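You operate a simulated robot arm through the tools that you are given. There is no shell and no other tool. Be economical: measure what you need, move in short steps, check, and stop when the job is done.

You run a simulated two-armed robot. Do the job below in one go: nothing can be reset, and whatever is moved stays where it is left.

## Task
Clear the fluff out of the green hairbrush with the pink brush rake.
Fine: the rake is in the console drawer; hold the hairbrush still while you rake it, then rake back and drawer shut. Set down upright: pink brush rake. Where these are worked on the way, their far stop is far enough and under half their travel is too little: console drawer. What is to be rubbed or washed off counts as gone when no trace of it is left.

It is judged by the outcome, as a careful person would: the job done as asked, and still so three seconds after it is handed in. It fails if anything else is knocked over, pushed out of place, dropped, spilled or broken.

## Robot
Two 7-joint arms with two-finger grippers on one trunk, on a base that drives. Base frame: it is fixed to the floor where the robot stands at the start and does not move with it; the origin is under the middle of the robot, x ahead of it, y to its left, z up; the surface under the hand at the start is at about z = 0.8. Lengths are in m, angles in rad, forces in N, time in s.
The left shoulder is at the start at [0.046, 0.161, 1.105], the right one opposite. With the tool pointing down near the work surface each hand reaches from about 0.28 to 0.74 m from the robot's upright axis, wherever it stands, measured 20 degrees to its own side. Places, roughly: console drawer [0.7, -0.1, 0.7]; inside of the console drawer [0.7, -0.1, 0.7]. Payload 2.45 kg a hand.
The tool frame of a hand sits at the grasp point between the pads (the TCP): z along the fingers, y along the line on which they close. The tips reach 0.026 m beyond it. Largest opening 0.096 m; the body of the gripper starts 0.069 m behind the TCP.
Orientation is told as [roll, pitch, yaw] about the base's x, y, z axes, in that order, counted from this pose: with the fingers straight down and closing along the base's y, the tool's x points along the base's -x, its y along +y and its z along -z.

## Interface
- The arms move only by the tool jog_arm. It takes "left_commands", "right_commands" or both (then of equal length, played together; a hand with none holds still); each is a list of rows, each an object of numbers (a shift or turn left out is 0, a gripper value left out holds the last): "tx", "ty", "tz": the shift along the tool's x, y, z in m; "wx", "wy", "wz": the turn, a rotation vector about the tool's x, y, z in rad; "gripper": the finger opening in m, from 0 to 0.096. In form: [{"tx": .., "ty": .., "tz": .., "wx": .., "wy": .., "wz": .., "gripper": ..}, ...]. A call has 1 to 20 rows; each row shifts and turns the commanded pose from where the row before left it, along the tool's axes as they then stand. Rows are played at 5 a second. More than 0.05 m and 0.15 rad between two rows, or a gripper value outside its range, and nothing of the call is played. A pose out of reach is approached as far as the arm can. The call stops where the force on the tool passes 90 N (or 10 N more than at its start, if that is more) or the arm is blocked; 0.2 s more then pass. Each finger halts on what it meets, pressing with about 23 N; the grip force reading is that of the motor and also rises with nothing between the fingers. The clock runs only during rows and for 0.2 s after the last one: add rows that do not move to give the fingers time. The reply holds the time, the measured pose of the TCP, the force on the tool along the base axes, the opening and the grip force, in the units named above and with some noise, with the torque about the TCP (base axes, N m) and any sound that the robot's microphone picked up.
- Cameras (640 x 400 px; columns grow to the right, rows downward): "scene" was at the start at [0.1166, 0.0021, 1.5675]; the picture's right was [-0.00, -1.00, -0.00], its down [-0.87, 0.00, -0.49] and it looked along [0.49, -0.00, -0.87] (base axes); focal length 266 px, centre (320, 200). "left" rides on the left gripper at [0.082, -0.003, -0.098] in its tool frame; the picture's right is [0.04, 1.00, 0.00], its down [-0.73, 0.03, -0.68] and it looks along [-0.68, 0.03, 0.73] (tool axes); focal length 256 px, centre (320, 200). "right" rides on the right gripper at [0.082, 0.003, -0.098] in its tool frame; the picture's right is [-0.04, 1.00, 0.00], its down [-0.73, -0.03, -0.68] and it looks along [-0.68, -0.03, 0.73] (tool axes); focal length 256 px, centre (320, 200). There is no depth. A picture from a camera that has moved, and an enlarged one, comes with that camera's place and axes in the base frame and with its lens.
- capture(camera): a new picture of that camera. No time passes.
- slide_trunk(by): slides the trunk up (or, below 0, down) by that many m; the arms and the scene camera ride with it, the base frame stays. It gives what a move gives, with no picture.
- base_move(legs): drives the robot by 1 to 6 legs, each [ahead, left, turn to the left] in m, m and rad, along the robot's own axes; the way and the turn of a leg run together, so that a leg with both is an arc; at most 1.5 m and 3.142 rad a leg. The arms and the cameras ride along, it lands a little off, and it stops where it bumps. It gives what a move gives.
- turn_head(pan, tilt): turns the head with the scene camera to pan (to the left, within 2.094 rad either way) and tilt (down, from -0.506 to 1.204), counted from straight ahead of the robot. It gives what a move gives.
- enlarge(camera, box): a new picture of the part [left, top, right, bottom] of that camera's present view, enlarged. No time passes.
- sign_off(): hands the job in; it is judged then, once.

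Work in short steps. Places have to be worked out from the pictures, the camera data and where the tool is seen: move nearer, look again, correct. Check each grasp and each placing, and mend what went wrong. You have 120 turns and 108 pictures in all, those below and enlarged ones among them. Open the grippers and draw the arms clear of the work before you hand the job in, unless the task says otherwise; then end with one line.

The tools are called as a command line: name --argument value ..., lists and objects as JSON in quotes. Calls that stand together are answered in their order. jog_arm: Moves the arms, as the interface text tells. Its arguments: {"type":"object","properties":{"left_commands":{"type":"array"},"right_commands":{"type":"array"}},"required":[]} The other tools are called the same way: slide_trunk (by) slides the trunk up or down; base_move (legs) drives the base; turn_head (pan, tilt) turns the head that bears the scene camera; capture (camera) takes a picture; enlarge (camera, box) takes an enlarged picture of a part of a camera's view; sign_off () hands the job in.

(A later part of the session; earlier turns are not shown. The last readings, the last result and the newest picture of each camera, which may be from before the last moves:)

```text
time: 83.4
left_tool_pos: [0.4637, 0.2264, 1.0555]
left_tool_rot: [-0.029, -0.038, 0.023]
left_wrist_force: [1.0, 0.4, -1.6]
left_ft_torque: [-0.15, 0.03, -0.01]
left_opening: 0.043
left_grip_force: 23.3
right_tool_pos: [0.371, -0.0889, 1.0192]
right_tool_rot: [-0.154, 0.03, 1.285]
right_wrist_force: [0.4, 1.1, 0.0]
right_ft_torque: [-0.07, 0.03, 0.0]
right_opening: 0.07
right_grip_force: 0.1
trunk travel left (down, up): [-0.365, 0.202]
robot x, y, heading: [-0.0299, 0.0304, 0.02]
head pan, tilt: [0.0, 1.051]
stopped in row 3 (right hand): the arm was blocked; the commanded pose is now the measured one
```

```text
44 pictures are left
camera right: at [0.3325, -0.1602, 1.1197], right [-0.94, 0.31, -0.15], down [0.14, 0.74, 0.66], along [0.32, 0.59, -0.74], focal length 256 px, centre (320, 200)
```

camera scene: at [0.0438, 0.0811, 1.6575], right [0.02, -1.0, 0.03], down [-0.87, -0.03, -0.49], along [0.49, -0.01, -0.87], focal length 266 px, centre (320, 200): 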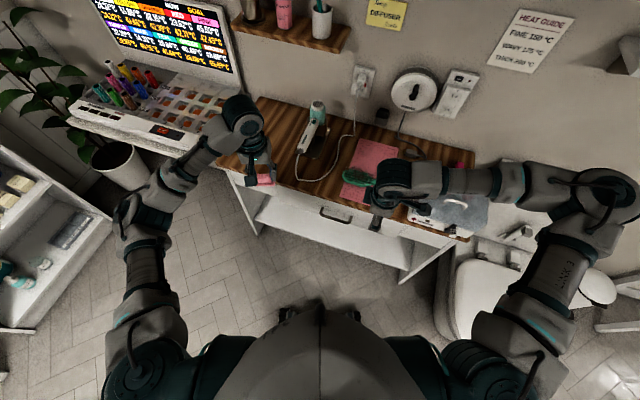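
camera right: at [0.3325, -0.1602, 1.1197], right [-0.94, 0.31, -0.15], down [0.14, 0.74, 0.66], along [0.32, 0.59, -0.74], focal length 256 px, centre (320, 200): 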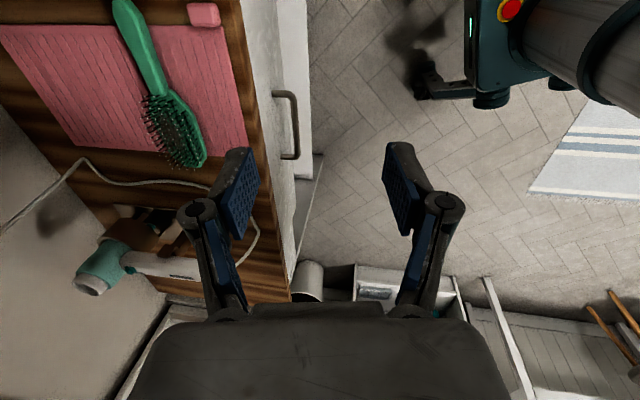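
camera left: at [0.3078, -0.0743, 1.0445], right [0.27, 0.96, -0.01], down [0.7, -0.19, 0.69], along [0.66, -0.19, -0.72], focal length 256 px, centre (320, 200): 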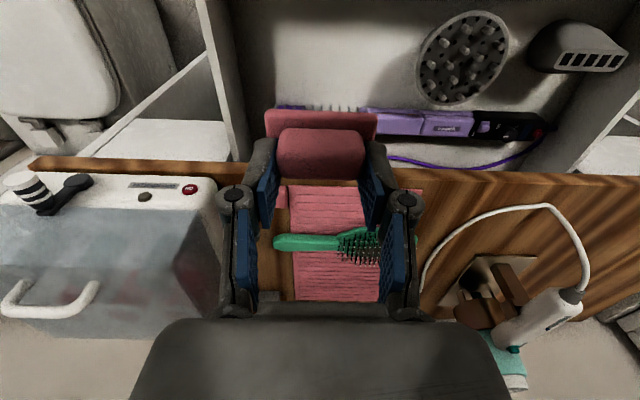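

Brush handle mid is at ≈[0.59,-0.18]. I level the right hand and move it above the handle.

jog_arm --right_commands '[{"wx": -0.05, "ty": -0.03}, {"wx": -0.05, "ty": -0.04}, {"wx": -0.054, "ty": -0.04, "tx": 0.007}, {"tx": 0.007, "ty": -0.04}, {"tx": 0.007, "ty": -0.04}, {"tx": 0.007, "ty": -0.04}, {"tz": 0.03}, {"tz": 0.0}]'

capture --camera "right"

capture --camera "scene"

```text
time: 85.2
left_tool_pos: [0.4651, 0.2234, 1.0573]
left_tool_rot: [-0.026, -0.036, 0.021]
left_wrist_force: [0.0, 1.3, -0.8]
left_ft_torque: [-0.11, -0.02, 0.01]
left_opening: 0.0432
left_grip_force: 23.0
right_tool_pos: [0.3838, -0.0918, 0.9915]
right_tool_rot: [-0.137, 0.025, 1.281]
right_wrist_force: [-1.2, 0.3, 0.6]
right_ft_torque: [-0.1, -0.03, -0.01]
right_opening: 0.0699
right_grip_force: 0.1
right hand out of reach, approached as far as the arm can: row 1, 2, 3, 4, 5, 6
trunk travel left (down, up): [-0.365, 0.202]
robot x, y, heading: [-0.0288, 0.0297, 0.023]
head pan, tilt: [0.0, 1.051]
```

```text
43 pictures are left
camera right: at [0.3454, -0.164, 1.0917], right [-0.94, 0.32, -0.14], down [0.15, 0.74, 0.66], along [0.31, 0.6, -0.74], focal length 256 px, centre (320, 200)
```

right: 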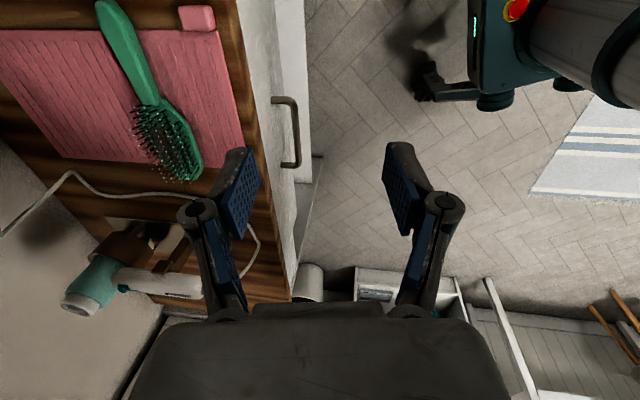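

```text
42 pictures are left
camera scene: at [0.0441, 0.0774, 1.6577], right [0.02, -1.0, 0.03], down [-0.87, -0.03, -0.49], along [0.49, -0.01, -0.87], focal length 266 px, centre (320, 200)
```

scene: 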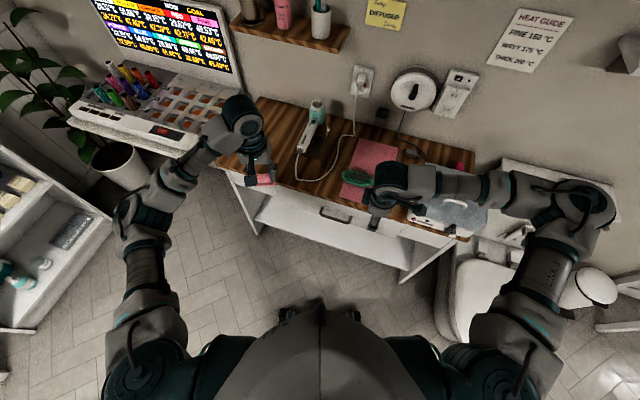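

The right wrist can't turn that way while reaching out. I'll use the opposite turn (-90° relative) with the hand leaned outward so its camera clears the left hand, back at heading -0.3.

jog_arm --right_commands '[{"wz": 0.15, "tz": -0.02}, {"wz": 0.15, "tz": -0.02}, {"wz": 0.15}, {"wz": 0.15}, {"wz": 0.15}, {"wz": 0.15}, {"wz": 0.15}, {"wz": 0.15}, {"wz": 0.06}, {"tz": 0.0}]'

base_move --legs '[[0, 0, -0.32], [0.018, 0.074, 0]]'

jog_arm --right_commands '[{"wz": 0.1428}, {"wz": 0.1428}, {"wz": 0.1428}, {"wz": 0.1428}, {"wz": 0.1428}, {"wz": 0.1428}, {"wz": 0.1428}, {"wz": 0.1428}, {"wz": 0.1428}, {"wz": 0.1428}, {"wz": 0.1428}, {"tz": 0}]'

capture --camera "scene"

```text
time: 87.6
left_tool_pos: [0.4605, 0.2042, 1.06]
left_tool_rot: [-0.019, -0.043, 0.016]
left_wrist_force: [-0.8, 1.1, -0.8]
left_ft_torque: [-0.09, -0.03, 0.01]
left_opening: 0.0429
left_grip_force: 23.3
right_tool_pos: [0.3772, -0.1106, 1.0301]
right_tool_rot: [-0.058, -0.124, 0.021]
right_wrist_force: [-0.2, 1.2, 0.1]
right_ft_torque: [-0.06, 0.0, 0.04]
right_opening: 0.07
right_grip_force: 0.2
trunk travel left (down, up): [-0.365, 0.202]
robot x, y, heading: [-0.0285, 0.0205, 0.014]
head pan, tilt: [0.0, 1.051]
stopped in row 10 (right hand): the arm was blocked; the commanded pose is now the measured one
```

```text
time: 89.7
left_tool_pos: [0.523, 0.0798, 1.0657]
left_tool_rot: [-0.004, -0.048, -0.306]
left_wrist_force: [-1.5, -0.1, -1.1]
left_ft_torque: [0.05, -0.06, -0.03]
left_opening: 0.0429
left_grip_force: 23.2
right_tool_pos: [0.343, -0.1903, 1.0289]
right_tool_rot: [-0.037, -0.127, -0.304]
right_wrist_force: [0.4, -1.0, 0.5]
right_ft_torque: [0.07, -0.01, -0.01]
right_opening: 0.07
right_grip_force: 0.0
trunk travel left (down, up): [-0.365, 0.202]
robot x, y, heading: [0.0117, 0.0813, -0.297]
head pan, tilt: [0.0, 1.051]
```

```text
time: 92.3
left_tool_pos: [0.5236, 0.0822, 1.0664]
left_tool_rot: [-0.019, -0.055, -0.307]
left_wrist_force: [-0.1, -0.1, -0.4]
left_ft_torque: [0.0, 0.0, 0.01]
left_opening: 0.0429
left_grip_force: 23.3
right_tool_pos: [0.3435, -0.185, 1.0298]
right_tool_rot: [0.131, -0.041, -1.876]
right_wrist_force: [-0.5, 1.3, 0.9]
right_ft_torque: [-0.1, 0.04, 0.04]
right_opening: 0.0699
right_grip_force: 0.2
trunk travel left (down, up): [-0.365, 0.202]
robot x, y, heading: [0.011, 0.0838, -0.306]
head pan, tilt: [0.0, 1.051]
```

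```text
41 pictures are left
camera scene: at [0.0925, 0.1034, 1.6576], right [-0.29, -0.96, 0.03], down [-0.84, 0.24, -0.49], along [0.46, -0.17, -0.87], focal length 266 px, centre (320, 200)
```

scene: 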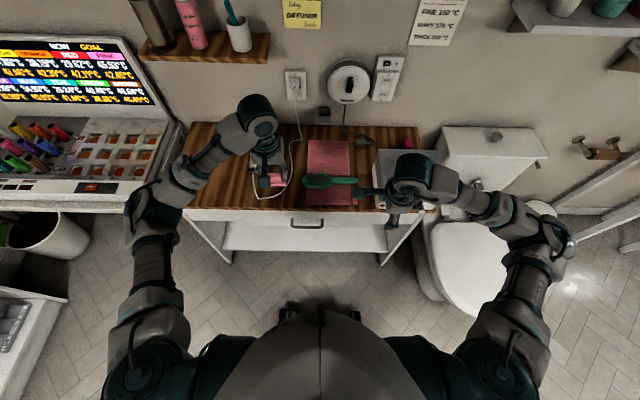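

Right hand turned. Now lean it ~0.37 rad outward, shift over and forward to above the brush handle.

jog_arm --right_commands '[{"wx": 0.131, "tx": 0.03}, {"tx": 0.04}, {"ty": 0.04}, {"ty": 0.04}, {"ty": 0.04}, {"ty": 0.04}, {"ty": 0.035}, {"wy": 0.13}, {"wy": 0.13}, {"wy": 0.13}, {"tz": 0.0}]'

capture --camera "right"

capture --camera "scene"

```text
time: 94.9
left_tool_pos: [0.5331, 0.1269, 1.0638]
left_tool_rot: [-0.037, -0.055, -0.295]
left_wrist_force: [1.2, 1.0, -0.7]
left_ft_torque: [-0.09, 0.09, -0.03]
left_opening: 0.043
left_grip_force: 23.4
right_tool_pos: [0.5601, -0.1339, 1.0333]
right_tool_rot: [0.004, 0.323, -1.869]
right_wrist_force: [-1.0, 1.2, 0.4]
right_ft_torque: [-0.12, -0.05, -0.05]
right_opening: 0.0701
right_grip_force: 0.0
trunk travel left (down, up): [-0.365, 0.202]
robot x, y, heading: [0.0151, 0.0948, -0.302]
head pan, tilt: [0.0, 1.051]
stopped in row 11 (right hand): the arm was blocked; the commanded pose is now the measured one
```

```text
40 pictures are left
camera right: at [0.5766, -0.0912, 1.1533], right [0.94, -0.33, -0.01], down [-0.3, -0.86, 0.41], along [-0.14, -0.39, -0.91], focal length 256 px, centre (320, 200)
```

right: 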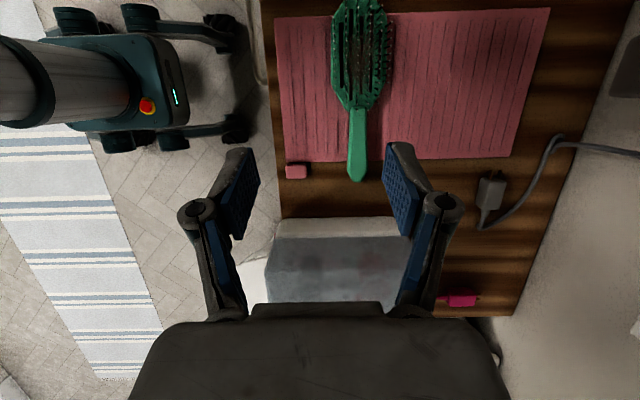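

```text
39 pictures are left
camera scene: at [0.1003, 0.1246, 1.6572], right [-0.29, -0.96, 0.03], down [-0.84, 0.24, -0.49], along [0.46, -0.17, -0.87], focal length 266 px, centre (320, 200)
```

scene: 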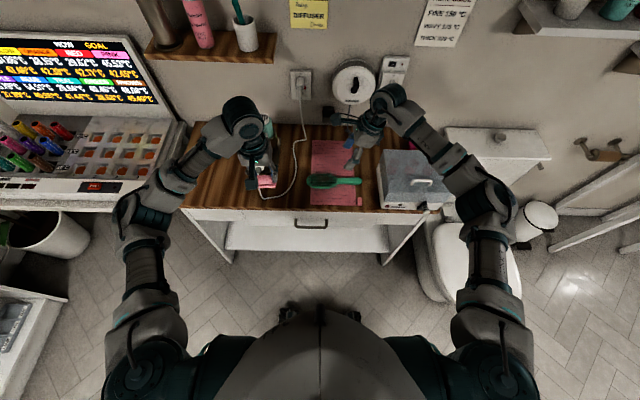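

The handle runs from [0.610,-0.129] to [0.584,-0.219]. The cooker is close to the handle's end; I check its clearance before descending.

enlarge --camera "right" --box '[240, 0, 560, 200]'

enlarge --camera "scene" --box '[290, 110, 450, 210]'

```text
2.00 times, centred on (400, 100) of right
camera zoom: at [0.5766, -0.0912, 1.1533], right [0.94, -0.33, -0.01], down [-0.3, -0.86, 0.41], along [-0.14, -0.39, -0.91], focal length 512 px, centre (160, 400)
```

zoom: 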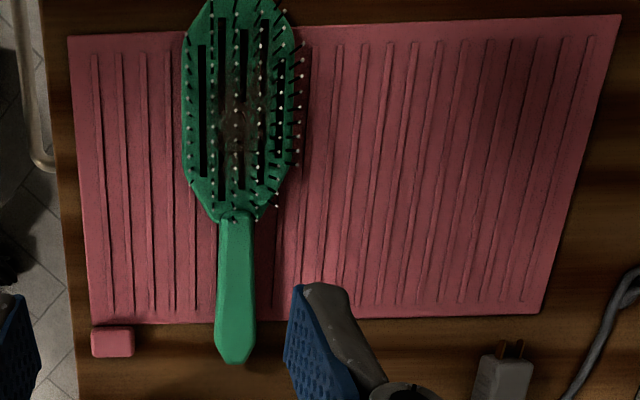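

```text
4.00 times, centred on (370, 160) of scene
camera zoom: at [0.1003, 0.1246, 1.6572], right [-0.29, -0.96, 0.03], down [-0.84, 0.24, -0.49], along [0.46, -0.17, -0.87], focal length 1066 px, centre (120, 360)
```

zoom: 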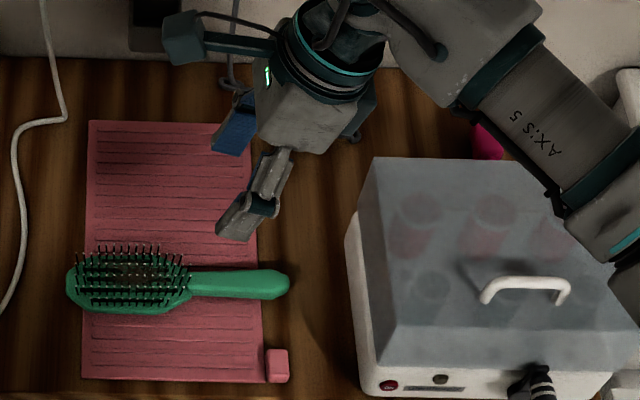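

Cooker gap past the handle end is ~0.055 m at table level: enough. Descend to ~5 cm above the grip point.

jog_arm --right_commands '[{"tx": -0.024, "ty": 0.0119, "tz": 0.032}, {"tx": -0.024, "ty": 0.0119, "tz": 0.032}, {"tx": -0.024, "ty": 0.0119, "tz": 0.032}, {"tx": -0.024, "ty": 0.0119, "tz": 0.032}, {"tz": 0.0}, {"tz": 0.0}]'

capture --camera "right"

enlarge --camera "scene" --box '[290, 110, 450, 210]'

```text
time: 96.3
left_tool_pos: [0.518, 0.0825, 1.0716]
left_tool_rot: [0.01, -0.05, -0.302]
left_wrist_force: [-0.1, 0.0, -0.8]
left_ft_torque: [0.03, -0.03, -0.02]
left_opening: 0.043
left_grip_force: 23.1
right_tool_pos: [0.5759, -0.2408, 0.8738]
right_tool_rot: [0.003, 0.358, -1.879]
right_wrist_force: [-1.0, -1.1, -0.2]
right_ft_torque: [0.11, -0.04, -0.02]
right_opening: 0.07
right_grip_force: 0.0
trunk travel left (down, up): [-0.365, 0.202]
robot x, y, heading: [0.0164, 0.0907, -0.298]
head pan, tilt: [0.0, 1.051]
```

```text
36 pictures are left
camera right: at [0.5923, -0.2011, 0.9965], right [0.94, -0.34, -0.01], down [-0.31, -0.87, 0.38], along [-0.14, -0.35, -0.93], focal length 256 px, centre (320, 200)
```

right: 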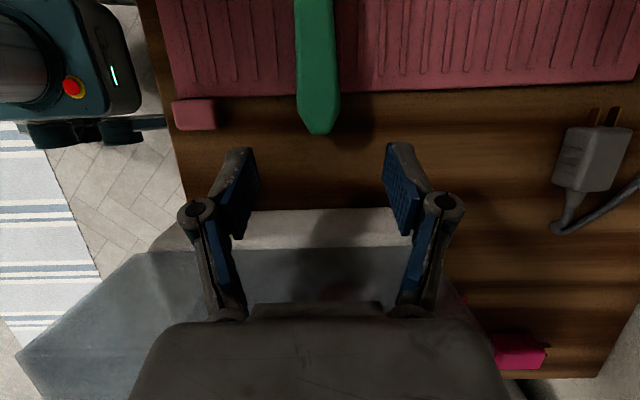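

```text
4.00 times, centred on (370, 160) of scene
camera zoom: at [0.0704, 0.0325, 1.6579], right [-0.3, -0.95, -0.02], down [-0.83, 0.27, -0.49], along [0.48, -0.13, -0.87], focal length 1066 px, centre (120, 360)
```

zoom: 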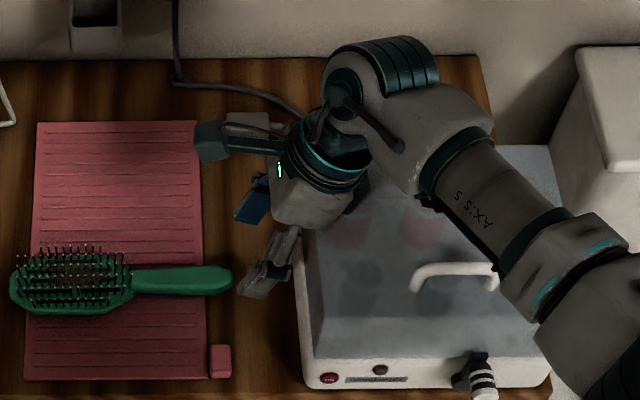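

The whole robot sways sideways (camera y swung 9 cm). I raise the right hand a bit and wait to let it settle.

jog_arm --right_commands '[{"tz": -0.03}, {"tz": 0}, {"tz": 0}, {"tz": 0}, {"tz": 0}]'

jog_arm --right_commands '[{"tz": 0}, {"tz": 0}, {"tz": 0}, {"tz": 0}, {"tz": 0}]'

jog_arm --right_commands '[{"tz": 0}, {"tz": 0}, {"tz": 0}, {"tz": 0}, {"tz": 0}, {"tz": 0}, {"tz": 0}, {"tz": 0}, {"tz": 0}, {"tz": 0}, {"tz": 0}, {"tz": 0}, {"tz": 0}, {"tz": 0}, {"tz": 0}]'

```text
time: 97.7
left_tool_pos: [0.5197, 0.0998, 1.0701]
left_tool_rot: [-0.017, -0.063, -0.301]
left_wrist_force: [0.5, -0.6, -0.1]
left_ft_torque: [0.03, -0.03, -0.02]
left_opening: 0.0428
left_grip_force: 23.4
right_tool_pos: [0.5773, -0.2273, 0.9071]
right_tool_rot: [0.007, 0.349, -1.869]
right_wrist_force: [-0.4, -0.4, -0.8]
right_ft_torque: [0.04, -0.02, 0.03]
right_opening: 0.0701
right_grip_force: 0.1
trunk travel left (down, up): [-0.365, 0.202]
robot x, y, heading: [0.0141, 0.095, -0.303]
head pan, tilt: [0.0, 1.051]
stopped in row 5 (right hand): the arm was blocked; the commanded pose is now the measured one
```

```text
time: 98.9
left_tool_pos: [0.5174, 0.0887, 1.0721]
left_tool_rot: [0.005, -0.057, -0.305]
left_wrist_force: [0.0, -1.5, -0.6]
left_ft_torque: [0.06, -0.02, 0.03]
left_opening: 0.0426
left_grip_force: 23.4
right_tool_pos: [0.5741, -0.2393, 0.9063]
right_tool_rot: [0.006, 0.36, -1.87]
right_wrist_force: [-0.9, 0.5, -0.7]
right_ft_torque: [0.09, 0.02, 0.01]
right_opening: 0.0703
right_grip_force: 0.0
trunk travel left (down, up): [-0.365, 0.202]
robot x, y, heading: [0.0128, 0.0912, -0.3]
head pan, tilt: [0.0, 1.051]
```

```text
time: 102.1
left_tool_pos: [0.5243, 0.1088, 1.0701]
left_tool_rot: [-0.018, -0.059, -0.299]
left_wrist_force: [-0.3, 0.2, -1.0]
left_ft_torque: [-0.03, 0.02, 0.01]
left_opening: 0.0429
left_grip_force: 22.8
right_tool_pos: [0.5801, -0.2209, 0.9088]
right_tool_rot: [0.006, 0.344, -1.866]
right_wrist_force: [0.1, 0.0, -0.3]
right_ft_torque: [-0.03, -0.03, 0.01]
right_opening: 0.0701
right_grip_force: 0.1
trunk travel left (down, up): [-0.365, 0.202]
robot x, y, heading: [0.0125, 0.0956, -0.306]
head pan, tilt: [0.0, 1.051]
```

The sway is decaying. Wait a few more seconds.

jog_arm --right_commands '[{"tz": 0}, {"tz": 0}, {"tz": 0}, {"tz": 0}, {"tz": 0}, {"tz": 0}, {"tz": 0}, {"tz": 0}, {"tz": 0}, {"tz": 0}, {"tz": 0}, {"tz": 0}, {"tz": 0}, {"tz": 0}, {"tz": 0}, {"tz": 0}, {"tz": 0}, {"tz": 0}, {"tz": 0}, {"tz": 0}]'

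jog_arm --right_commands '[{"tz": 0}, {"tz": 0}, {"tz": 0}, {"tz": 0}, {"tz": 0}, {"tz": 0}]'

jog_arm --right_commands '[{"tz": 0}, {"tz": 0}, {"tz": 0}]'

capture --camera "right"

```text
time: 106.3
left_tool_pos: [0.5218, 0.1018, 1.0707]
left_tool_rot: [-0.011, -0.059, -0.3]
left_wrist_force: [-0.4, 0.0, -0.6]
left_ft_torque: [-0.01, 0.0, 0.04]
left_opening: 0.043
left_grip_force: 23.2
right_tool_pos: [0.5776, -0.2249, 0.9069]
right_tool_rot: [0.006, 0.348, -1.867]
right_wrist_force: [0.4, 0.2, 0.0]
right_ft_torque: [-0.01, 0.0, 0.0]
right_opening: 0.0701
right_grip_force: 0.1
trunk travel left (down, up): [-0.365, 0.202]
robot x, y, heading: [0.0152, 0.0928, -0.301]
head pan, tilt: [0.0, 1.051]
```

```text
time: 107.7
left_tool_pos: [0.5227, 0.1033, 1.0699]
left_tool_rot: [-0.012, -0.058, -0.301]
left_wrist_force: [-0.2, 0.5, 0.1]
left_ft_torque: [-0.01, 0.02, -0.02]
left_opening: 0.0427
left_grip_force: 23.1
right_tool_pos: [0.578, -0.2256, 0.9075]
right_tool_rot: [0.008, 0.348, -1.869]
right_wrist_force: [0.2, 0.5, -0.9]
right_ft_torque: [0.0, -0.01, 0.02]
right_opening: 0.0701
right_grip_force: 0.1
trunk travel left (down, up): [-0.365, 0.202]
robot x, y, heading: [0.0159, 0.0947, -0.299]
head pan, tilt: [0.0, 1.051]
```

```text
time: 108.5
left_tool_pos: [0.5223, 0.1034, 1.0694]
left_tool_rot: [-0.01, -0.058, -0.302]
left_wrist_force: [0.3, -0.5, 0.3]
left_ft_torque: [0.0, -0.02, -0.01]
left_opening: 0.0428
left_grip_force: 22.8
right_tool_pos: [0.5773, -0.2252, 0.9079]
right_tool_rot: [0.008, 0.35, -1.867]
right_wrist_force: [0.4, -0.4, -0.5]
right_ft_torque: [-0.01, 0.01, 0.02]
right_opening: 0.0701
right_grip_force: 0.1
trunk travel left (down, up): [-0.365, 0.202]
robot x, y, heading: [0.0109, 0.0985, -0.301]
head pan, tilt: [0.0, 1.051]
```

```text
34 pictures are left
camera right: at [0.5937, -0.1848, 1.0298], right [0.94, -0.33, -0.01], down [-0.3, -0.87, 0.39], along [-0.13, -0.36, -0.92], focal length 256 px, centre (320, 200)
```

right: 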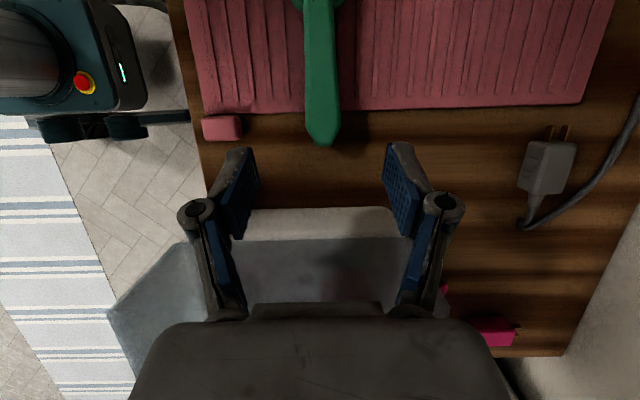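

Settled. The handle is centred between the fingers; descend 7 cm along the tool.

jog_arm --right_commands '[{"tx": 0.003, "tz": 0.02}, {"tx": 0.003, "tz": 0.025}, {"tz": 0.025}, {"tz": 0.0}, {"tz": 0.0}]'

capture --camera "right"

```text
time: 109.7
left_tool_pos: [0.5211, 0.104, 1.0699]
left_tool_rot: [-0.014, -0.058, -0.299]
left_wrist_force: [0.3, 0.0, 0.0]
left_ft_torque: [0.0, -0.04, -0.01]
left_opening: 0.0429
left_grip_force: 23.0
right_tool_pos: [0.5896, -0.1953, 0.8441]
right_tool_rot: [0.007, 0.348, -1.868]
right_wrist_force: [-0.2, 0.3, 0.2]
right_ft_torque: [0.02, 0.02, 0.0]
right_opening: 0.07
right_grip_force: 0.1
trunk travel left (down, up): [-0.365, 0.202]
robot x, y, heading: [0.0127, 0.0908, -0.298]
head pan, tilt: [0.0, 1.051]
```

```text
33 pictures are left
camera right: at [0.6048, -0.1558, 0.9649], right [0.94, -0.33, -0.01], down [-0.3, -0.87, 0.39], along [-0.13, -0.36, -0.92], focal length 256 px, centre (320, 200)
```

right: 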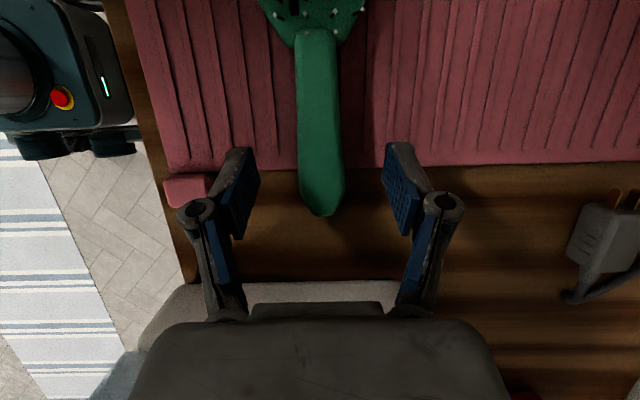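

Straddling the handle. Narrow slightly, lower 1.2 cm and close.

jog_arm --right_commands '[{"gripper": 0.05}, {"tz": 0.012}, {"tz": 0.0}, {"gripper": 0.0}, {"tz": 0.0}, {"tz": 0.0}, {"tz": 0.0}]'

capture --camera "right"

capture --camera "scene"

```text
time: 111.3
left_tool_pos: [0.5219, 0.1031, 1.0701]
left_tool_rot: [-0.011, -0.058, -0.3]
left_wrist_force: [0.1, -0.2, -0.7]
left_ft_torque: [0.0, 0.03, 0.01]
left_opening: 0.0432
left_grip_force: 23.1
right_tool_pos: [0.5897, -0.191, 0.8337]
right_tool_rot: [0.007, 0.349, -1.868]
right_wrist_force: [-1.9, 0.1, 10.6]
right_ft_torque: [0.36, 0.04, 0.04]
right_opening: 0.0267
right_grip_force: 23.1
trunk travel left (down, up): [-0.365, 0.202]
robot x, y, heading: [0.0162, 0.0964, -0.301]
head pan, tilt: [0.0, 1.051]
```

```text
32 pictures are left
camera right: at [0.6046, -0.1514, 0.9556], right [0.94, -0.33, -0.01], down [-0.3, -0.87, 0.39], along [-0.13, -0.36, -0.92], focal length 256 px, centre (320, 200)
```

right: 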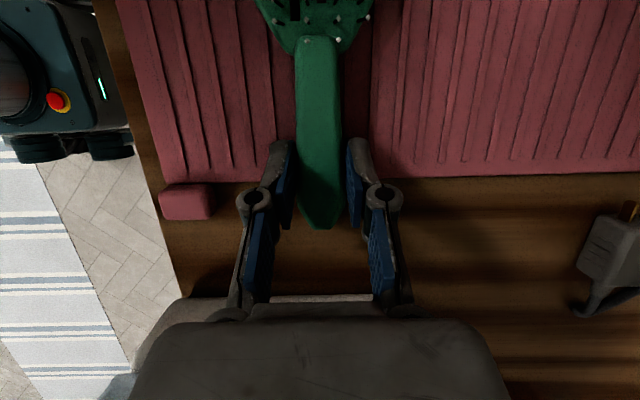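

```text
31 pictures are left
camera scene: at [0.0829, 0.0768, 1.6585], right [-0.3, -0.96, 0.0], down [-0.83, 0.26, -0.49], along [0.47, -0.15, -0.87], focal length 266 px, centre (320, 200)
```

scene: 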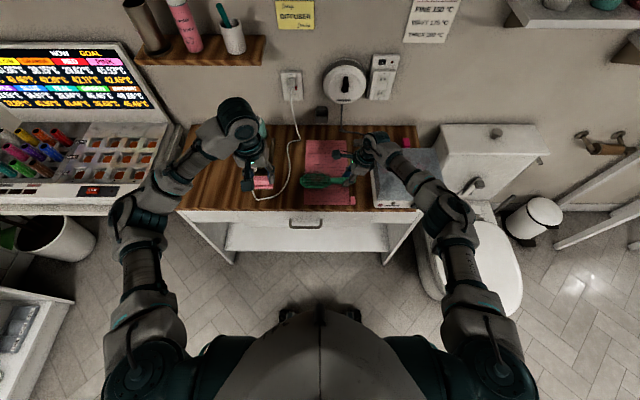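

The brush handle is held (0.027 m, 23 N). Now bring the rake slowly above the fluff (≈[0.621,-0.087]) with the left hand.

jog_arm --left_commands '[{"tx": -0.01, "ty": -0.009, "wy": 0.045}, {"tx": -0.019, "ty": -0.018}, {"tx": -0.019, "ty": -0.018}, {"tx": -0.019, "ty": -0.018}, {"tx": -0.019, "ty": -0.018}, {"tx": -0.019, "ty": -0.018}, {"tx": -0.019, "ty": -0.018}, {"tx": -0.019, "ty": -0.018}, {"tx": -0.009, "ty": -0.009}, {"tz": 0.02}, {"tz": 0.03}, {"tz": 0.03}, {"tz": 0.02}, {"tz": 0}]'

capture --camera "left"

capture --camera "scene"

```text
time: 114.3
left_tool_pos: [0.6262, -0.0785, 0.9723]
left_tool_rot: [-0.009, -0.012, -0.3]
left_wrist_force: [0.1, -0.6, -0.3]
left_ft_torque: [-0.02, -0.02, -0.01]
left_opening: 0.0429
left_grip_force: 23.2
right_tool_pos: [0.5896, -0.1914, 0.8332]
right_tool_rot: [0.008, 0.35, -1.867]
right_wrist_force: [3.9, 1.4, 17.0]
right_ft_torque: [0.22, 0.08, -0.05]
right_opening: 0.0266
right_grip_force: 23.5
trunk travel left (down, up): [-0.365, 0.202]
robot x, y, heading: [0.014, 0.0912, -0.301]
head pan, tilt: [0.0, 1.051]
```

```text
30 pictures are left
camera left: at [0.5466, -0.0569, 1.0704], right [0.26, 0.97, -0.01], down [0.7, -0.18, 0.69], along [0.66, -0.18, -0.73], focal length 256 px, centre (320, 200)
```

left: 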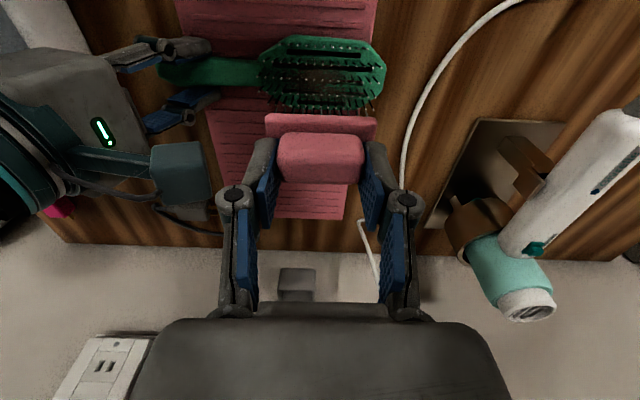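

```text
29 pictures are left
camera scene: at [0.0831, 0.0766, 1.6585], right [-0.3, -0.96, 0.0], down [-0.83, 0.26, -0.49], along [0.47, -0.15, -0.87], focal length 266 px, centre (320, 200)
```

scene: 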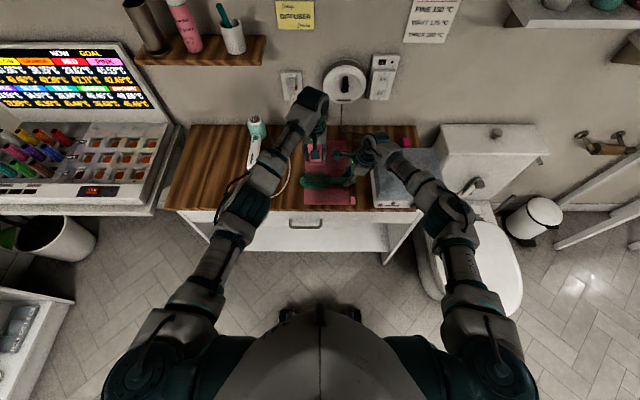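

The rake hangs right above the fluffy zone. Lower it to just above the bristles and check.

jog_arm --left_commands '[{"tz": 0.025, "tx": 0.002}, {"tz": 0.025}, {"tz": 0.017}, {"tz": 0}]'

capture --camera "left"

enlarge --camera "scene" --box '[270, 120, 390, 220]'

```text
time: 115.3
left_tool_pos: [0.6254, -0.0796, 0.9077]
left_tool_rot: [-0.008, -0.013, -0.299]
left_wrist_force: [0.3, -0.7, -0.6]
left_ft_torque: [0.03, 0.0, 0.01]
left_opening: 0.0435
left_grip_force: 22.9
right_tool_pos: [0.5894, -0.1931, 0.8328]
right_tool_rot: [0.01, 0.348, -1.868]
right_wrist_force: [3.3, 1.9, 17.3]
right_ft_torque: [0.15, 0.1, -0.05]
right_opening: 0.0264
right_grip_force: 23.6
trunk travel left (down, up): [-0.365, 0.202]
robot x, y, heading: [0.0114, 0.0913, -0.302]
head pan, tilt: [0.0, 1.051]
```

```text
28 pictures are left
camera left: at [0.5454, -0.0576, 1.004], right [0.26, 0.97, -0.01], down [0.7, -0.18, 0.69], along [0.66, -0.18, -0.73], focal length 256 px, centre (320, 200)
```

left: 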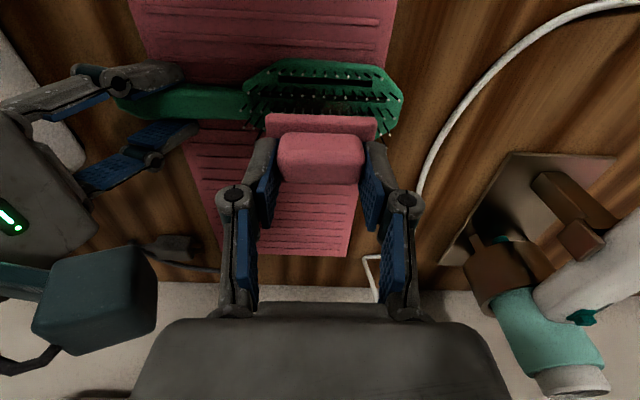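

```text
4.00 times, centred on (330, 170) of scene
camera zoom: at [0.0828, 0.0765, 1.6585], right [-0.3, -0.96, 0.0], down [-0.83, 0.26, -0.49], along [0.47, -0.15, -0.87], focal length 1066 px, centre (280, 320)
```

zoom: 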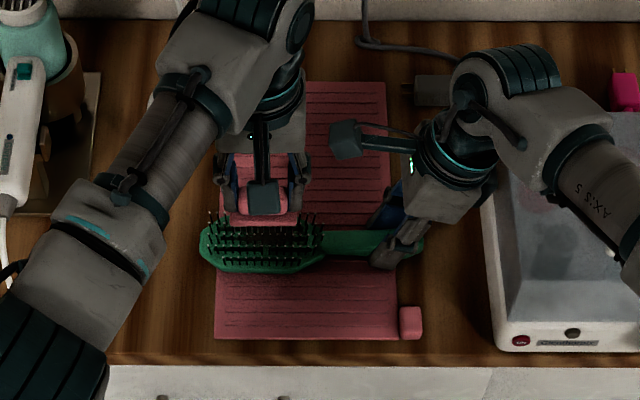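

Head centre is about 1.2 cm nearer than the rake. I shift the rake back and lower in small steps watching force.

jog_arm --left_commands '[{"tx": 0.012}, {"tz": 0.008}, {"tz": 0.006}, {"tz": 0.006}, {"tz": 0}]'

jog_arm --left_commands '[{"tz": 0.006}, {"tz": 0.004}, {"tz": 0}]'

capture --camera "left"

```text
time: 116.5
left_tool_pos: [0.6111, -0.0769, 0.8862]
left_tool_rot: [-0.008, -0.013, -0.301]
left_wrist_force: [-0.8, -0.5, 0.0]
left_ft_torque: [-0.04, -0.01, -0.01]
left_opening: 0.0429
left_grip_force: 22.5
right_tool_pos: [0.5889, -0.1911, 0.8336]
right_tool_rot: [0.01, 0.349, -1.867]
right_wrist_force: [2.2, 2.3, 18.8]
right_ft_torque: [0.11, 0.15, -0.02]
right_opening: 0.0266
right_grip_force: 22.8
trunk travel left (down, up): [-0.365, 0.202]
robot x, y, heading: [0.0154, 0.0953, -0.302]
head pan, tilt: [0.0, 1.051]
```

```text
time: 117.3
left_tool_pos: [0.6108, -0.0765, 0.8776]
left_tool_rot: [-0.009, -0.016, -0.301]
left_wrist_force: [1.0, -1.3, 10.5]
left_ft_torque: [0.24, -0.04, -0.01]
left_opening: 0.0428
left_grip_force: 23.0
right_tool_pos: [0.5892, -0.1919, 0.8328]
right_tool_rot: [0.009, 0.348, -1.866]
right_wrist_force: [5.3, 2.3, 13.6]
right_ft_torque: [-0.61, 0.23, -0.1]
right_opening: 0.0263
right_grip_force: 23.2
trunk travel left (down, up): [-0.365, 0.202]
robot x, y, heading: [0.0136, 0.0952, -0.301]
head pan, tilt: [0.0, 1.051]
```

```text
26 pictures are left
camera left: at [0.5324, -0.055, 0.9743], right [0.26, 0.97, -0.01], down [0.7, -0.18, 0.69], along [0.66, -0.18, -0.72], focal length 256 px, centre (320, 200)
```

left: 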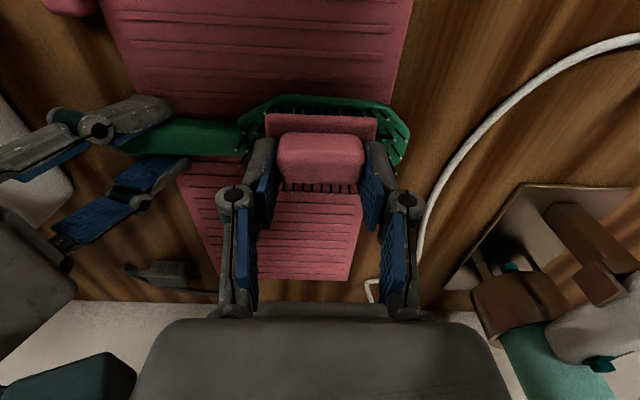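

Contact on the bristles at 10 N. I stroke gently back and forth along x' (about ±1.5 cm) at this depth.

jog_arm --left_commands '[{"tx": 0.01}, {"tx": 0.01}, {"tx": -0.01}, {"tx": -0.01}, {"tx": -0.01}, {"tx": 0.01}, {"tx": 0.01}, {"tx": 0.01}, {"tx": -0.01}, {"tx": -0.01}, {"tx": -0.01}, {"tx": 0.01}, {"tx": 0.01}, {"tx": 0.01}, {"tx": -0.01}, {"tx": -0.01}, {"tx": -0.01}, {"tx": 0.01}, {"tz": 0}]'

jog_arm --left_commands '[{"tz": -0.02}, {"tz": -0.03}, {"tz": -0.03}, {"tx": -0.03}, {"tx": -0.03}, {"tz": 0}]'

enlarge --camera "left" --box '[220, 0, 420, 125]'

```text
time: 121.3
left_tool_pos: [0.6124, -0.0782, 0.8787]
left_tool_rot: [-0.009, -0.013, -0.3]
left_wrist_force: [0.6, 1.0, 0.2]
left_ft_torque: [-0.01, -0.02, 0.04]
left_opening: 0.0428
left_grip_force: 23.1
right_tool_pos: [0.5883, -0.1924, 0.8335]
right_tool_rot: [0.007, 0.349, -1.868]
right_wrist_force: [-3.5, 2.4, 14.5]
right_ft_torque: [0.23, 0.34, 0.05]
right_opening: 0.0266
right_grip_force: 22.8
trunk travel left (down, up): [-0.365, 0.202]
robot x, y, heading: [0.0091, 0.0945, -0.299]
head pan, tilt: [0.0, 1.051]
```

```text
time: 122.7
left_tool_pos: [0.6451, -0.0858, 0.9588]
left_tool_rot: [-0.006, -0.014, -0.3]
left_wrist_force: [-0.1, 0.1, -0.9]
left_ft_torque: [-0.01, -0.01, 0.01]
left_opening: 0.0429
left_grip_force: 23.1
left hand out of reach, approached as far as the arm can: row 5
right_tool_pos: [0.5898, -0.1932, 0.8339]
right_tool_rot: [0.009, 0.349, -1.867]
right_wrist_force: [-1.1, 1.8, 15.1]
right_ft_torque: [0.09, 0.25, 0.0]
right_opening: 0.0263
right_grip_force: 22.3
trunk travel left (down, up): [-0.365, 0.202]
robot x, y, heading: [0.0113, 0.0962, -0.302]
head pan, tilt: [0.0, 1.051]
```

```text
3.20 times, centred on (320, 62) of left
camera zoom: at [0.566, -0.0653, 1.0554], right [0.26, 0.97, -0.01], down [0.7, -0.18, 0.69], along [0.66, -0.18, -0.73], focal length 819 px, centre (320, 640)
```

zoom: 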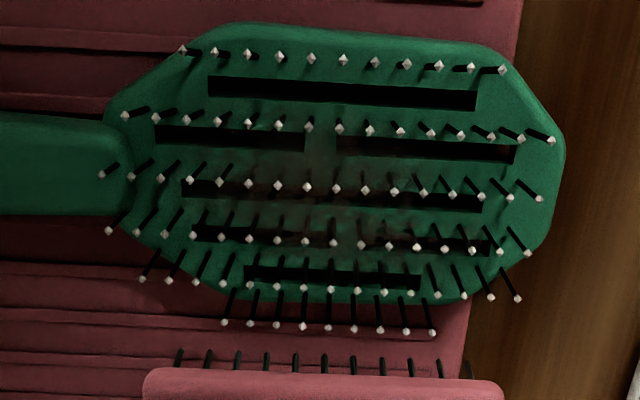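

Most fluff is gone; a faint trace remains around the middle, a bit further forward than my stroke centre. Second pass, ~1 cm forward and slightly deeper.

jog_arm --left_commands '[{"tx": 0.02}, {"tx": 0.02}, {"tz": 0.03}, {"tz": 0.03}, {"tz": 0.02}, {"tz": 0.005}, {"tz": 0}]'

jog_arm --left_commands '[{"tx": 0.01}, {"tx": 0.01}, {"tx": 0.01}, {"tx": -0.01}, {"tx": -0.01}, {"tx": -0.01}, {"tx": 0.01, "ty": 0.005}, {"tx": 0.01}, {"tx": 0.01}, {"tx": -0.01}, {"tx": -0.01}, {"tx": -0.01}, {"tx": 0.01, "ty": -0.01}, {"tx": 0.01}, {"tx": 0.01}, {"tx": -0.01}, {"tx": -0.01}, {"tx": -0.01}, {"ty": 0.005}, {"tz": 0}]'

```text
time: 124.3
left_tool_pos: [0.608, -0.0741, 0.8753]
left_tool_rot: [-0.01, -0.019, -0.299]
left_wrist_force: [-1.1, 2.2, 27.1]
left_ft_torque: [0.28, 0.1, -0.05]
left_opening: 0.043
left_grip_force: 22.9
right_tool_pos: [0.5882, -0.1921, 0.8346]
right_tool_rot: [0.011, 0.348, -1.865]
right_wrist_force: [8.4, -1.7, 5.2]
right_ft_torque: [-0.42, 0.03, -0.12]
right_opening: 0.0266
right_grip_force: 23.1
trunk travel left (down, up): [-0.365, 0.202]
robot x, y, heading: [0.0139, 0.0978, -0.3]
head pan, tilt: [0.0, 1.051]
```

```text
time: 128.5
left_tool_pos: [0.6072, -0.0742, 0.8722]
left_tool_rot: [-0.008, -0.013, -0.3]
left_wrist_force: [-13.0, -0.3, -0.5]
left_ft_torque: [-0.03, 0.51, -0.32]
left_opening: 0.043
left_grip_force: 22.8
right_tool_pos: [0.5888, -0.1915, 0.8333]
right_tool_rot: [0.009, 0.352, -1.869]
right_wrist_force: [16.7, -2.2, 14.0]
right_ft_torque: [0.24, -0.34, -1.03]
right_opening: 0.0296
right_grip_force: 23.6
trunk travel left (down, up): [-0.365, 0.202]
robot x, y, heading: [0.0148, 0.0949, -0.3]
head pan, tilt: [0.0, 1.051]
```

That pass was nearer the robot than planned. Lift and look.

jog_arm --left_commands '[{"tz": -0.02}, {"tz": -0.03}, {"tz": -0.03}, {"tx": -0.02}, {"tx": -0.02}, {"tz": 0}]'

enlarge --camera "left" --box '[220, 0, 420, 125]'

capture --camera "right"

```text
time: 129.9
left_tool_pos: [0.6475, -0.0863, 0.9523]
left_tool_rot: [-0.006, -0.014, -0.3]
left_wrist_force: [0.5, -0.1, 0.2]
left_ft_torque: [-0.02, 0.01, -0.01]
left_opening: 0.0431
left_grip_force: 22.1
right_tool_pos: [0.5879, -0.1932, 0.834]
right_tool_rot: [0.008, 0.348, -1.867]
right_wrist_force: [-1.5, 0.6, 20.0]
right_ft_torque: [0.15, 0.23, 0.02]
right_opening: 0.0262
right_grip_force: 23.4
trunk travel left (down, up): [-0.365, 0.202]
robot x, y, heading: [0.0116, 0.0927, -0.297]
head pan, tilt: [0.0, 1.051]
```

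```text
3.20 times, centred on (320, 62) of left
camera zoom: at [0.5667, -0.0644, 1.0495], right [0.26, 0.97, -0.01], down [0.7, -0.18, 0.69], along [0.66, -0.18, -0.72], focal length 819 px, centre (320, 640)
```

zoom: 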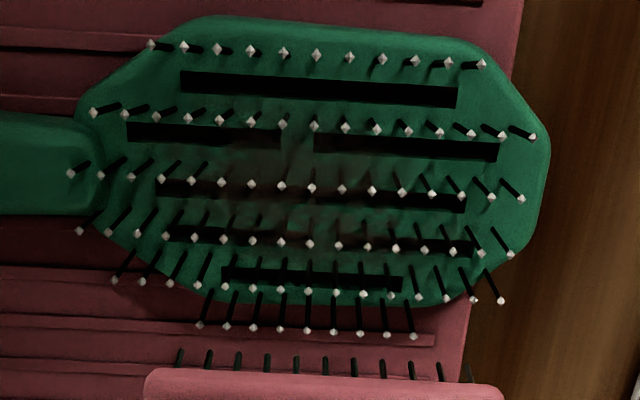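

```text
23 pictures are left
camera right: at [0.6032, -0.152, 0.9554], right [0.94, -0.33, -0.01], down [-0.3, -0.87, 0.39], along [-0.13, -0.36, -0.92], focal length 256 px, centre (320, 200)
```

right: 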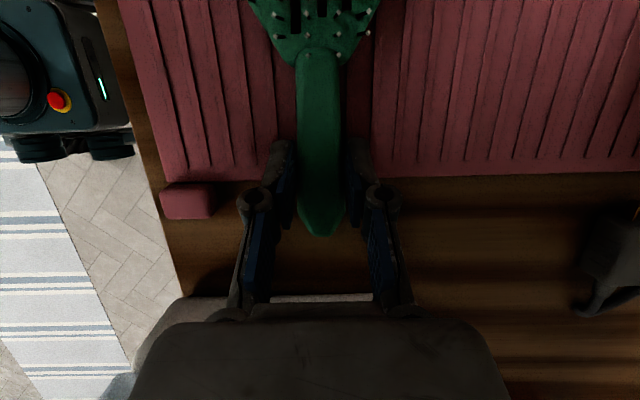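

Brush is still firmly held. Remaining trace centres on ≈[0.624,-0.086]: exactly 2.2 cm back and 0.7 cm right from the rake now. Descend there and stroke.

jog_arm --left_commands '[{"tx": 0.0225, "ty": -0.006}, {"tz": 0.03}, {"tz": 0.03}, {"tz": 0.018}, {"tz": 0}, {"tx": 0.01}, {"tx": 0.01}, {"tx": -0.01}, {"tx": -0.01}, {"tx": -0.01}, {"tx": 0.01}, {"tx": 0.01}, {"tx": 0.01}, {"tx": -0.01}, {"tx": -0.01}, {"tx": -0.01}, {"tx": 0.01}, {"tz": 0}]'

jog_arm --left_commands '[{"ty": 0.008}, {"tx": 0.01}, {"tx": 0.01}, {"tx": -0.01}, {"tx": -0.01}, {"tx": -0.01}, {"tx": 0.01}, {"tx": 0.01}, {"tx": 0.01}, {"tx": -0.01}, {"tx": -0.01}, {"tx": -0.01}, {"tx": 0.01}, {"ty": -0.008}, {"tz": 0}]'

jog_arm --left_commands '[{"tz": -0.02}, {"tz": -0.03}, {"tz": -0.03}, {"tx": -0.0225}, {"tz": 0}]'

enlarge --camera "left" --box '[220, 0, 420, 125]'

```text
time: 133.7
left_tool_pos: [0.623, -0.0846, 0.8759]
left_tool_rot: [-0.008, -0.015, -0.301]
left_wrist_force: [3.6, -2.9, 13.5]
left_ft_torque: [0.07, -0.14, 0.01]
left_opening: 0.0429
left_grip_force: 22.9
right_tool_pos: [0.588, -0.1928, 0.8338]
right_tool_rot: [0.009, 0.351, -1.868]
right_wrist_force: [-2.1, 2.0, 10.7]
right_ft_torque: [-0.12, 0.26, 0.12]
right_opening: 0.0258
right_grip_force: 22.8
trunk travel left (down, up): [-0.365, 0.202]
robot x, y, heading: [0.0116, 0.0922, -0.301]
head pan, tilt: [0.0, 1.051]
```

```text
time: 136.9
left_tool_pos: [0.6225, -0.0835, 0.8762]
left_tool_rot: [-0.006, -0.015, -0.3]
left_wrist_force: [2.3, 4.3, 16.9]
left_ft_torque: [0.35, -0.09, -0.02]
left_opening: 0.043
left_grip_force: 23.4
right_tool_pos: [0.5884, -0.1918, 0.833]
right_tool_rot: [0.008, 0.348, -1.868]
right_wrist_force: [-3.3, -2.2, 7.8]
right_ft_torque: [0.14, 0.24, 0.09]
right_opening: 0.0263
right_grip_force: 23.0
trunk travel left (down, up): [-0.365, 0.202]
robot x, y, heading: [0.0158, 0.0953, -0.297]
head pan, tilt: [0.0, 1.051]
```

```text
time: 138.1
left_tool_pos: [0.6416, -0.0906, 0.9559]
left_tool_rot: [-0.008, -0.015, -0.3]
left_wrist_force: [0.2, -0.3, -0.2]
left_ft_torque: [0.02, 0.01, 0.0]
left_opening: 0.0431
left_grip_force: 22.8
left hand out of reach, approached as far as the arm can: row 4
right_tool_pos: [0.5891, -0.1916, 0.8337]
right_tool_rot: [0.011, 0.353, -1.869]
right_wrist_force: [-4.6, -1.3, 14.7]
right_ft_torque: [0.22, 0.33, 0.1]
right_opening: 0.026
right_grip_force: 23.0
trunk travel left (down, up): [-0.365, 0.202]
robot x, y, heading: [0.0126, 0.0974, -0.3]
head pan, tilt: [0.0, 1.051]
```

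```text
3.20 times, centred on (320, 62) of left
camera zoom: at [0.5627, -0.0693, 1.0527], right [0.26, 0.97, -0.01], down [0.7, -0.18, 0.69], along [0.66, -0.18, -0.73], focal length 819 px, centre (320, 640)
```

zoom: 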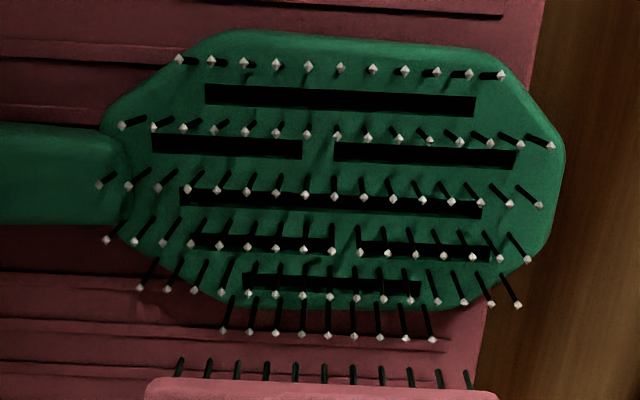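

The brush looks clean. A closer zoom to verify no trace.

enlarge --camera "left" --box '[270, 25, 380, 100]'

```text
5.33 times, centred on (325, 62) of left
camera zoom: at [0.5627, -0.0693, 1.0527], right [0.26, 0.97, -0.01], down [0.7, -0.18, 0.69], along [0.66, -0.18, -0.73], focal length 1365 px, centre (293, 933)
```

zoom: 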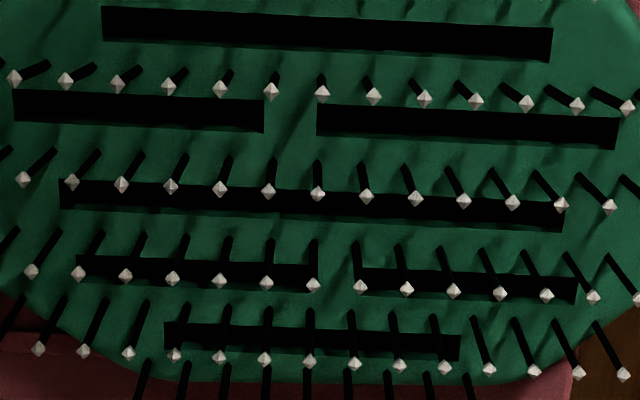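

All clean. I retract the left hand (rake) up to its natural posture, then release the brush with the right hand and lift it straight out.

jog_arm --left_commands '[{"tz": -0.03}, {"tz": -0.03, "tx": 0.02}, {"tz": -0.03, "tx": 0.02, "ty": 0.02}, {"tx": 0.02, "ty": 0.025}, {"tx": 0.02, "ty": 0.025}, {"tx": 0.02, "ty": 0.025}, {"tx": 0.02, "ty": 0.025}, {"ty": 0.02}, {"ty": 0.02}, {"tz": 0}]'

jog_arm --right_commands '[{"gripper": 0.06}, {"tz": 0}, {"tz": 0}, {"tz": -0.02}, {"tz": -0.03}, {"tz": -0.03}, {"tx": 0.01, "tz": -0.03}, {"tx": 0.015, "tz": -0.03}, {"tx": 0.015, "tz": -0.03}, {"wy": -0.12}, {"wy": -0.12}, {"wy": -0.11}, {"tz": 0}]'

capture --camera "scene"

```text
time: 140.3
left_tool_pos: [0.6678, 0.06, 1.0174]
left_tool_rot: [-0.008, -0.014, -0.302]
left_wrist_force: [0.0, -0.3, -1.6]
left_ft_torque: [0.01, 0.01, 0.0]
left_opening: 0.043
left_grip_force: 23.0
left hand out of reach, approached as far as the arm can: row 3, 4, 5, 6, 7
right_tool_pos: [0.5882, -0.1927, 0.8335]
right_tool_rot: [0.011, 0.348, -1.867]
right_wrist_force: [-0.9, -1.8, 17.1]
right_ft_torque: [0.1, 0.21, -0.02]
right_opening: 0.0261
right_grip_force: 23.0
trunk travel left (down, up): [-0.365, 0.202]
robot x, y, heading: [0.0109, 0.0908, -0.304]
head pan, tilt: [0.0, 1.051]
```

```text
time: 143.1
left_tool_pos: [0.6694, 0.0601, 1.0158]
left_tool_rot: [-0.006, -0.013, -0.301]
left_wrist_force: [0.1, 0.0, 0.5]
left_ft_torque: [0.02, -0.03, -0.03]
left_opening: 0.043
left_grip_force: 23.1
right_tool_pos: [0.5807, -0.2139, 1.0054]
right_tool_rot: [0.007, -0.003, -1.87]
right_wrist_force: [-0.8, 0.7, -0.1]
right_ft_torque: [0.03, 0.04, 0.01]
right_opening: 0.0601
right_grip_force: 0.0
trunk travel left (down, up): [-0.365, 0.202]
robot x, y, heading: [0.0124, 0.0911, -0.3]
head pan, tilt: [0.0, 1.051]
```

```text
20 pictures are left
camera scene: at [0.0859, 0.0744, 1.6582], right [-0.3, -0.96, 0.0], down [-0.83, 0.26, -0.49], along [0.47, -0.15, -0.87], focal length 266 px, centre (320, 200)
```

scene: 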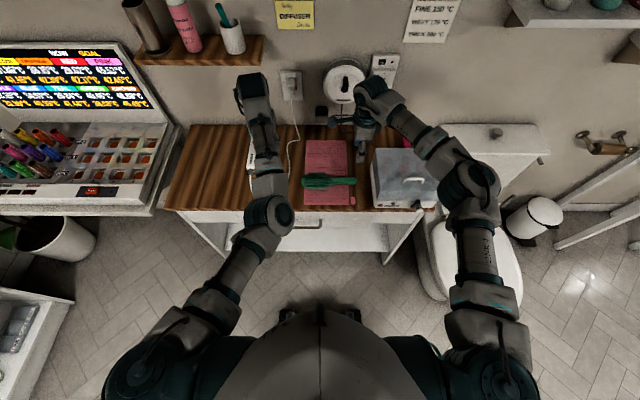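

The brush stayed in place. I back the robot straight away from the table to the drawer-opening stance.

base_move --legs '[[-0.1, 0, 0], [-0.09, 0.09, 0]]'

jog_arm --left_commands '[{"tz": -0.04}, {"tz": -0.04}, {"tz": -0.03, "ty": 0.02}, {"ty": 0.03, "tx": 0.02}, {"ty": 0.03, "tx": 0.02}, {"ty": 0.03, "tx": 0.02}, {"tx": 0.02}, {"tx": 0.02}, {"tz": 0}, {"tz": 0}, {"tz": 0}, {"tz": 0}]'

capture --camera "scene"

```text
time: 145.1
left_tool_pos: [0.5063, 0.1742, 1.0192]
left_tool_rot: [0.017, -0.011, -0.302]
left_wrist_force: [-0.8, -2.1, 0.1]
left_ft_torque: [0.07, -0.1, -0.01]
left_opening: 0.0427
left_grip_force: 23.3
right_tool_pos: [0.418, -0.1009, 1.0006]
right_tool_rot: [0.004, 0.024, -1.873]
right_wrist_force: [-0.7, -1.1, -1.2]
right_ft_torque: [0.14, -0.05, -0.04]
right_opening: 0.0598
right_grip_force: 0.1
trunk travel left (down, up): [-0.365, 0.202]
robot x, y, heading: [-0.1428, 0.229, -0.302]
head pan, tilt: [0.0, 1.051]
```

```text
time: 147.7
left_tool_pos: [0.4966, 0.3249, 1.1324]
left_tool_rot: [0.004, -0.016, -0.306]
left_wrist_force: [-0.3, -1.7, 0.8]
left_ft_torque: [0.1, 0.02, -0.03]
left_opening: 0.0431
left_grip_force: 23.0
left hand out of reach, approached as far as the arm can: row 1, 2, 4, 5, 7, 8
right_tool_pos: [0.4151, -0.094, 1.0077]
right_tool_rot: [0.01, 0.011, -1.878]
right_wrist_force: [-0.3, -1.1, -0.1]
right_ft_torque: [0.06, -0.04, 0.01]
right_opening: 0.06
right_grip_force: 0.1
trunk travel left (down, up): [-0.365, 0.202]
robot x, y, heading: [-0.14, 0.2278, -0.298]
head pan, tilt: [0.0, 1.051]
```

```text
19 pictures are left
camera scene: at [-0.0781, 0.1894, 1.6581], right [-0.3, -0.96, -0.01], down [-0.83, 0.26, -0.49], along [0.47, -0.14, -0.87], focal length 266 px, centre (320, 200)
```

scene: 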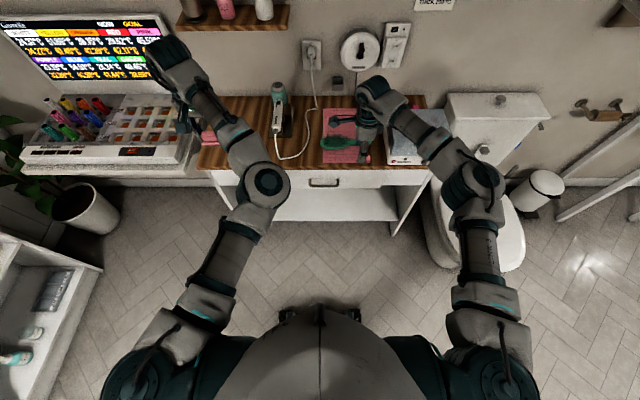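

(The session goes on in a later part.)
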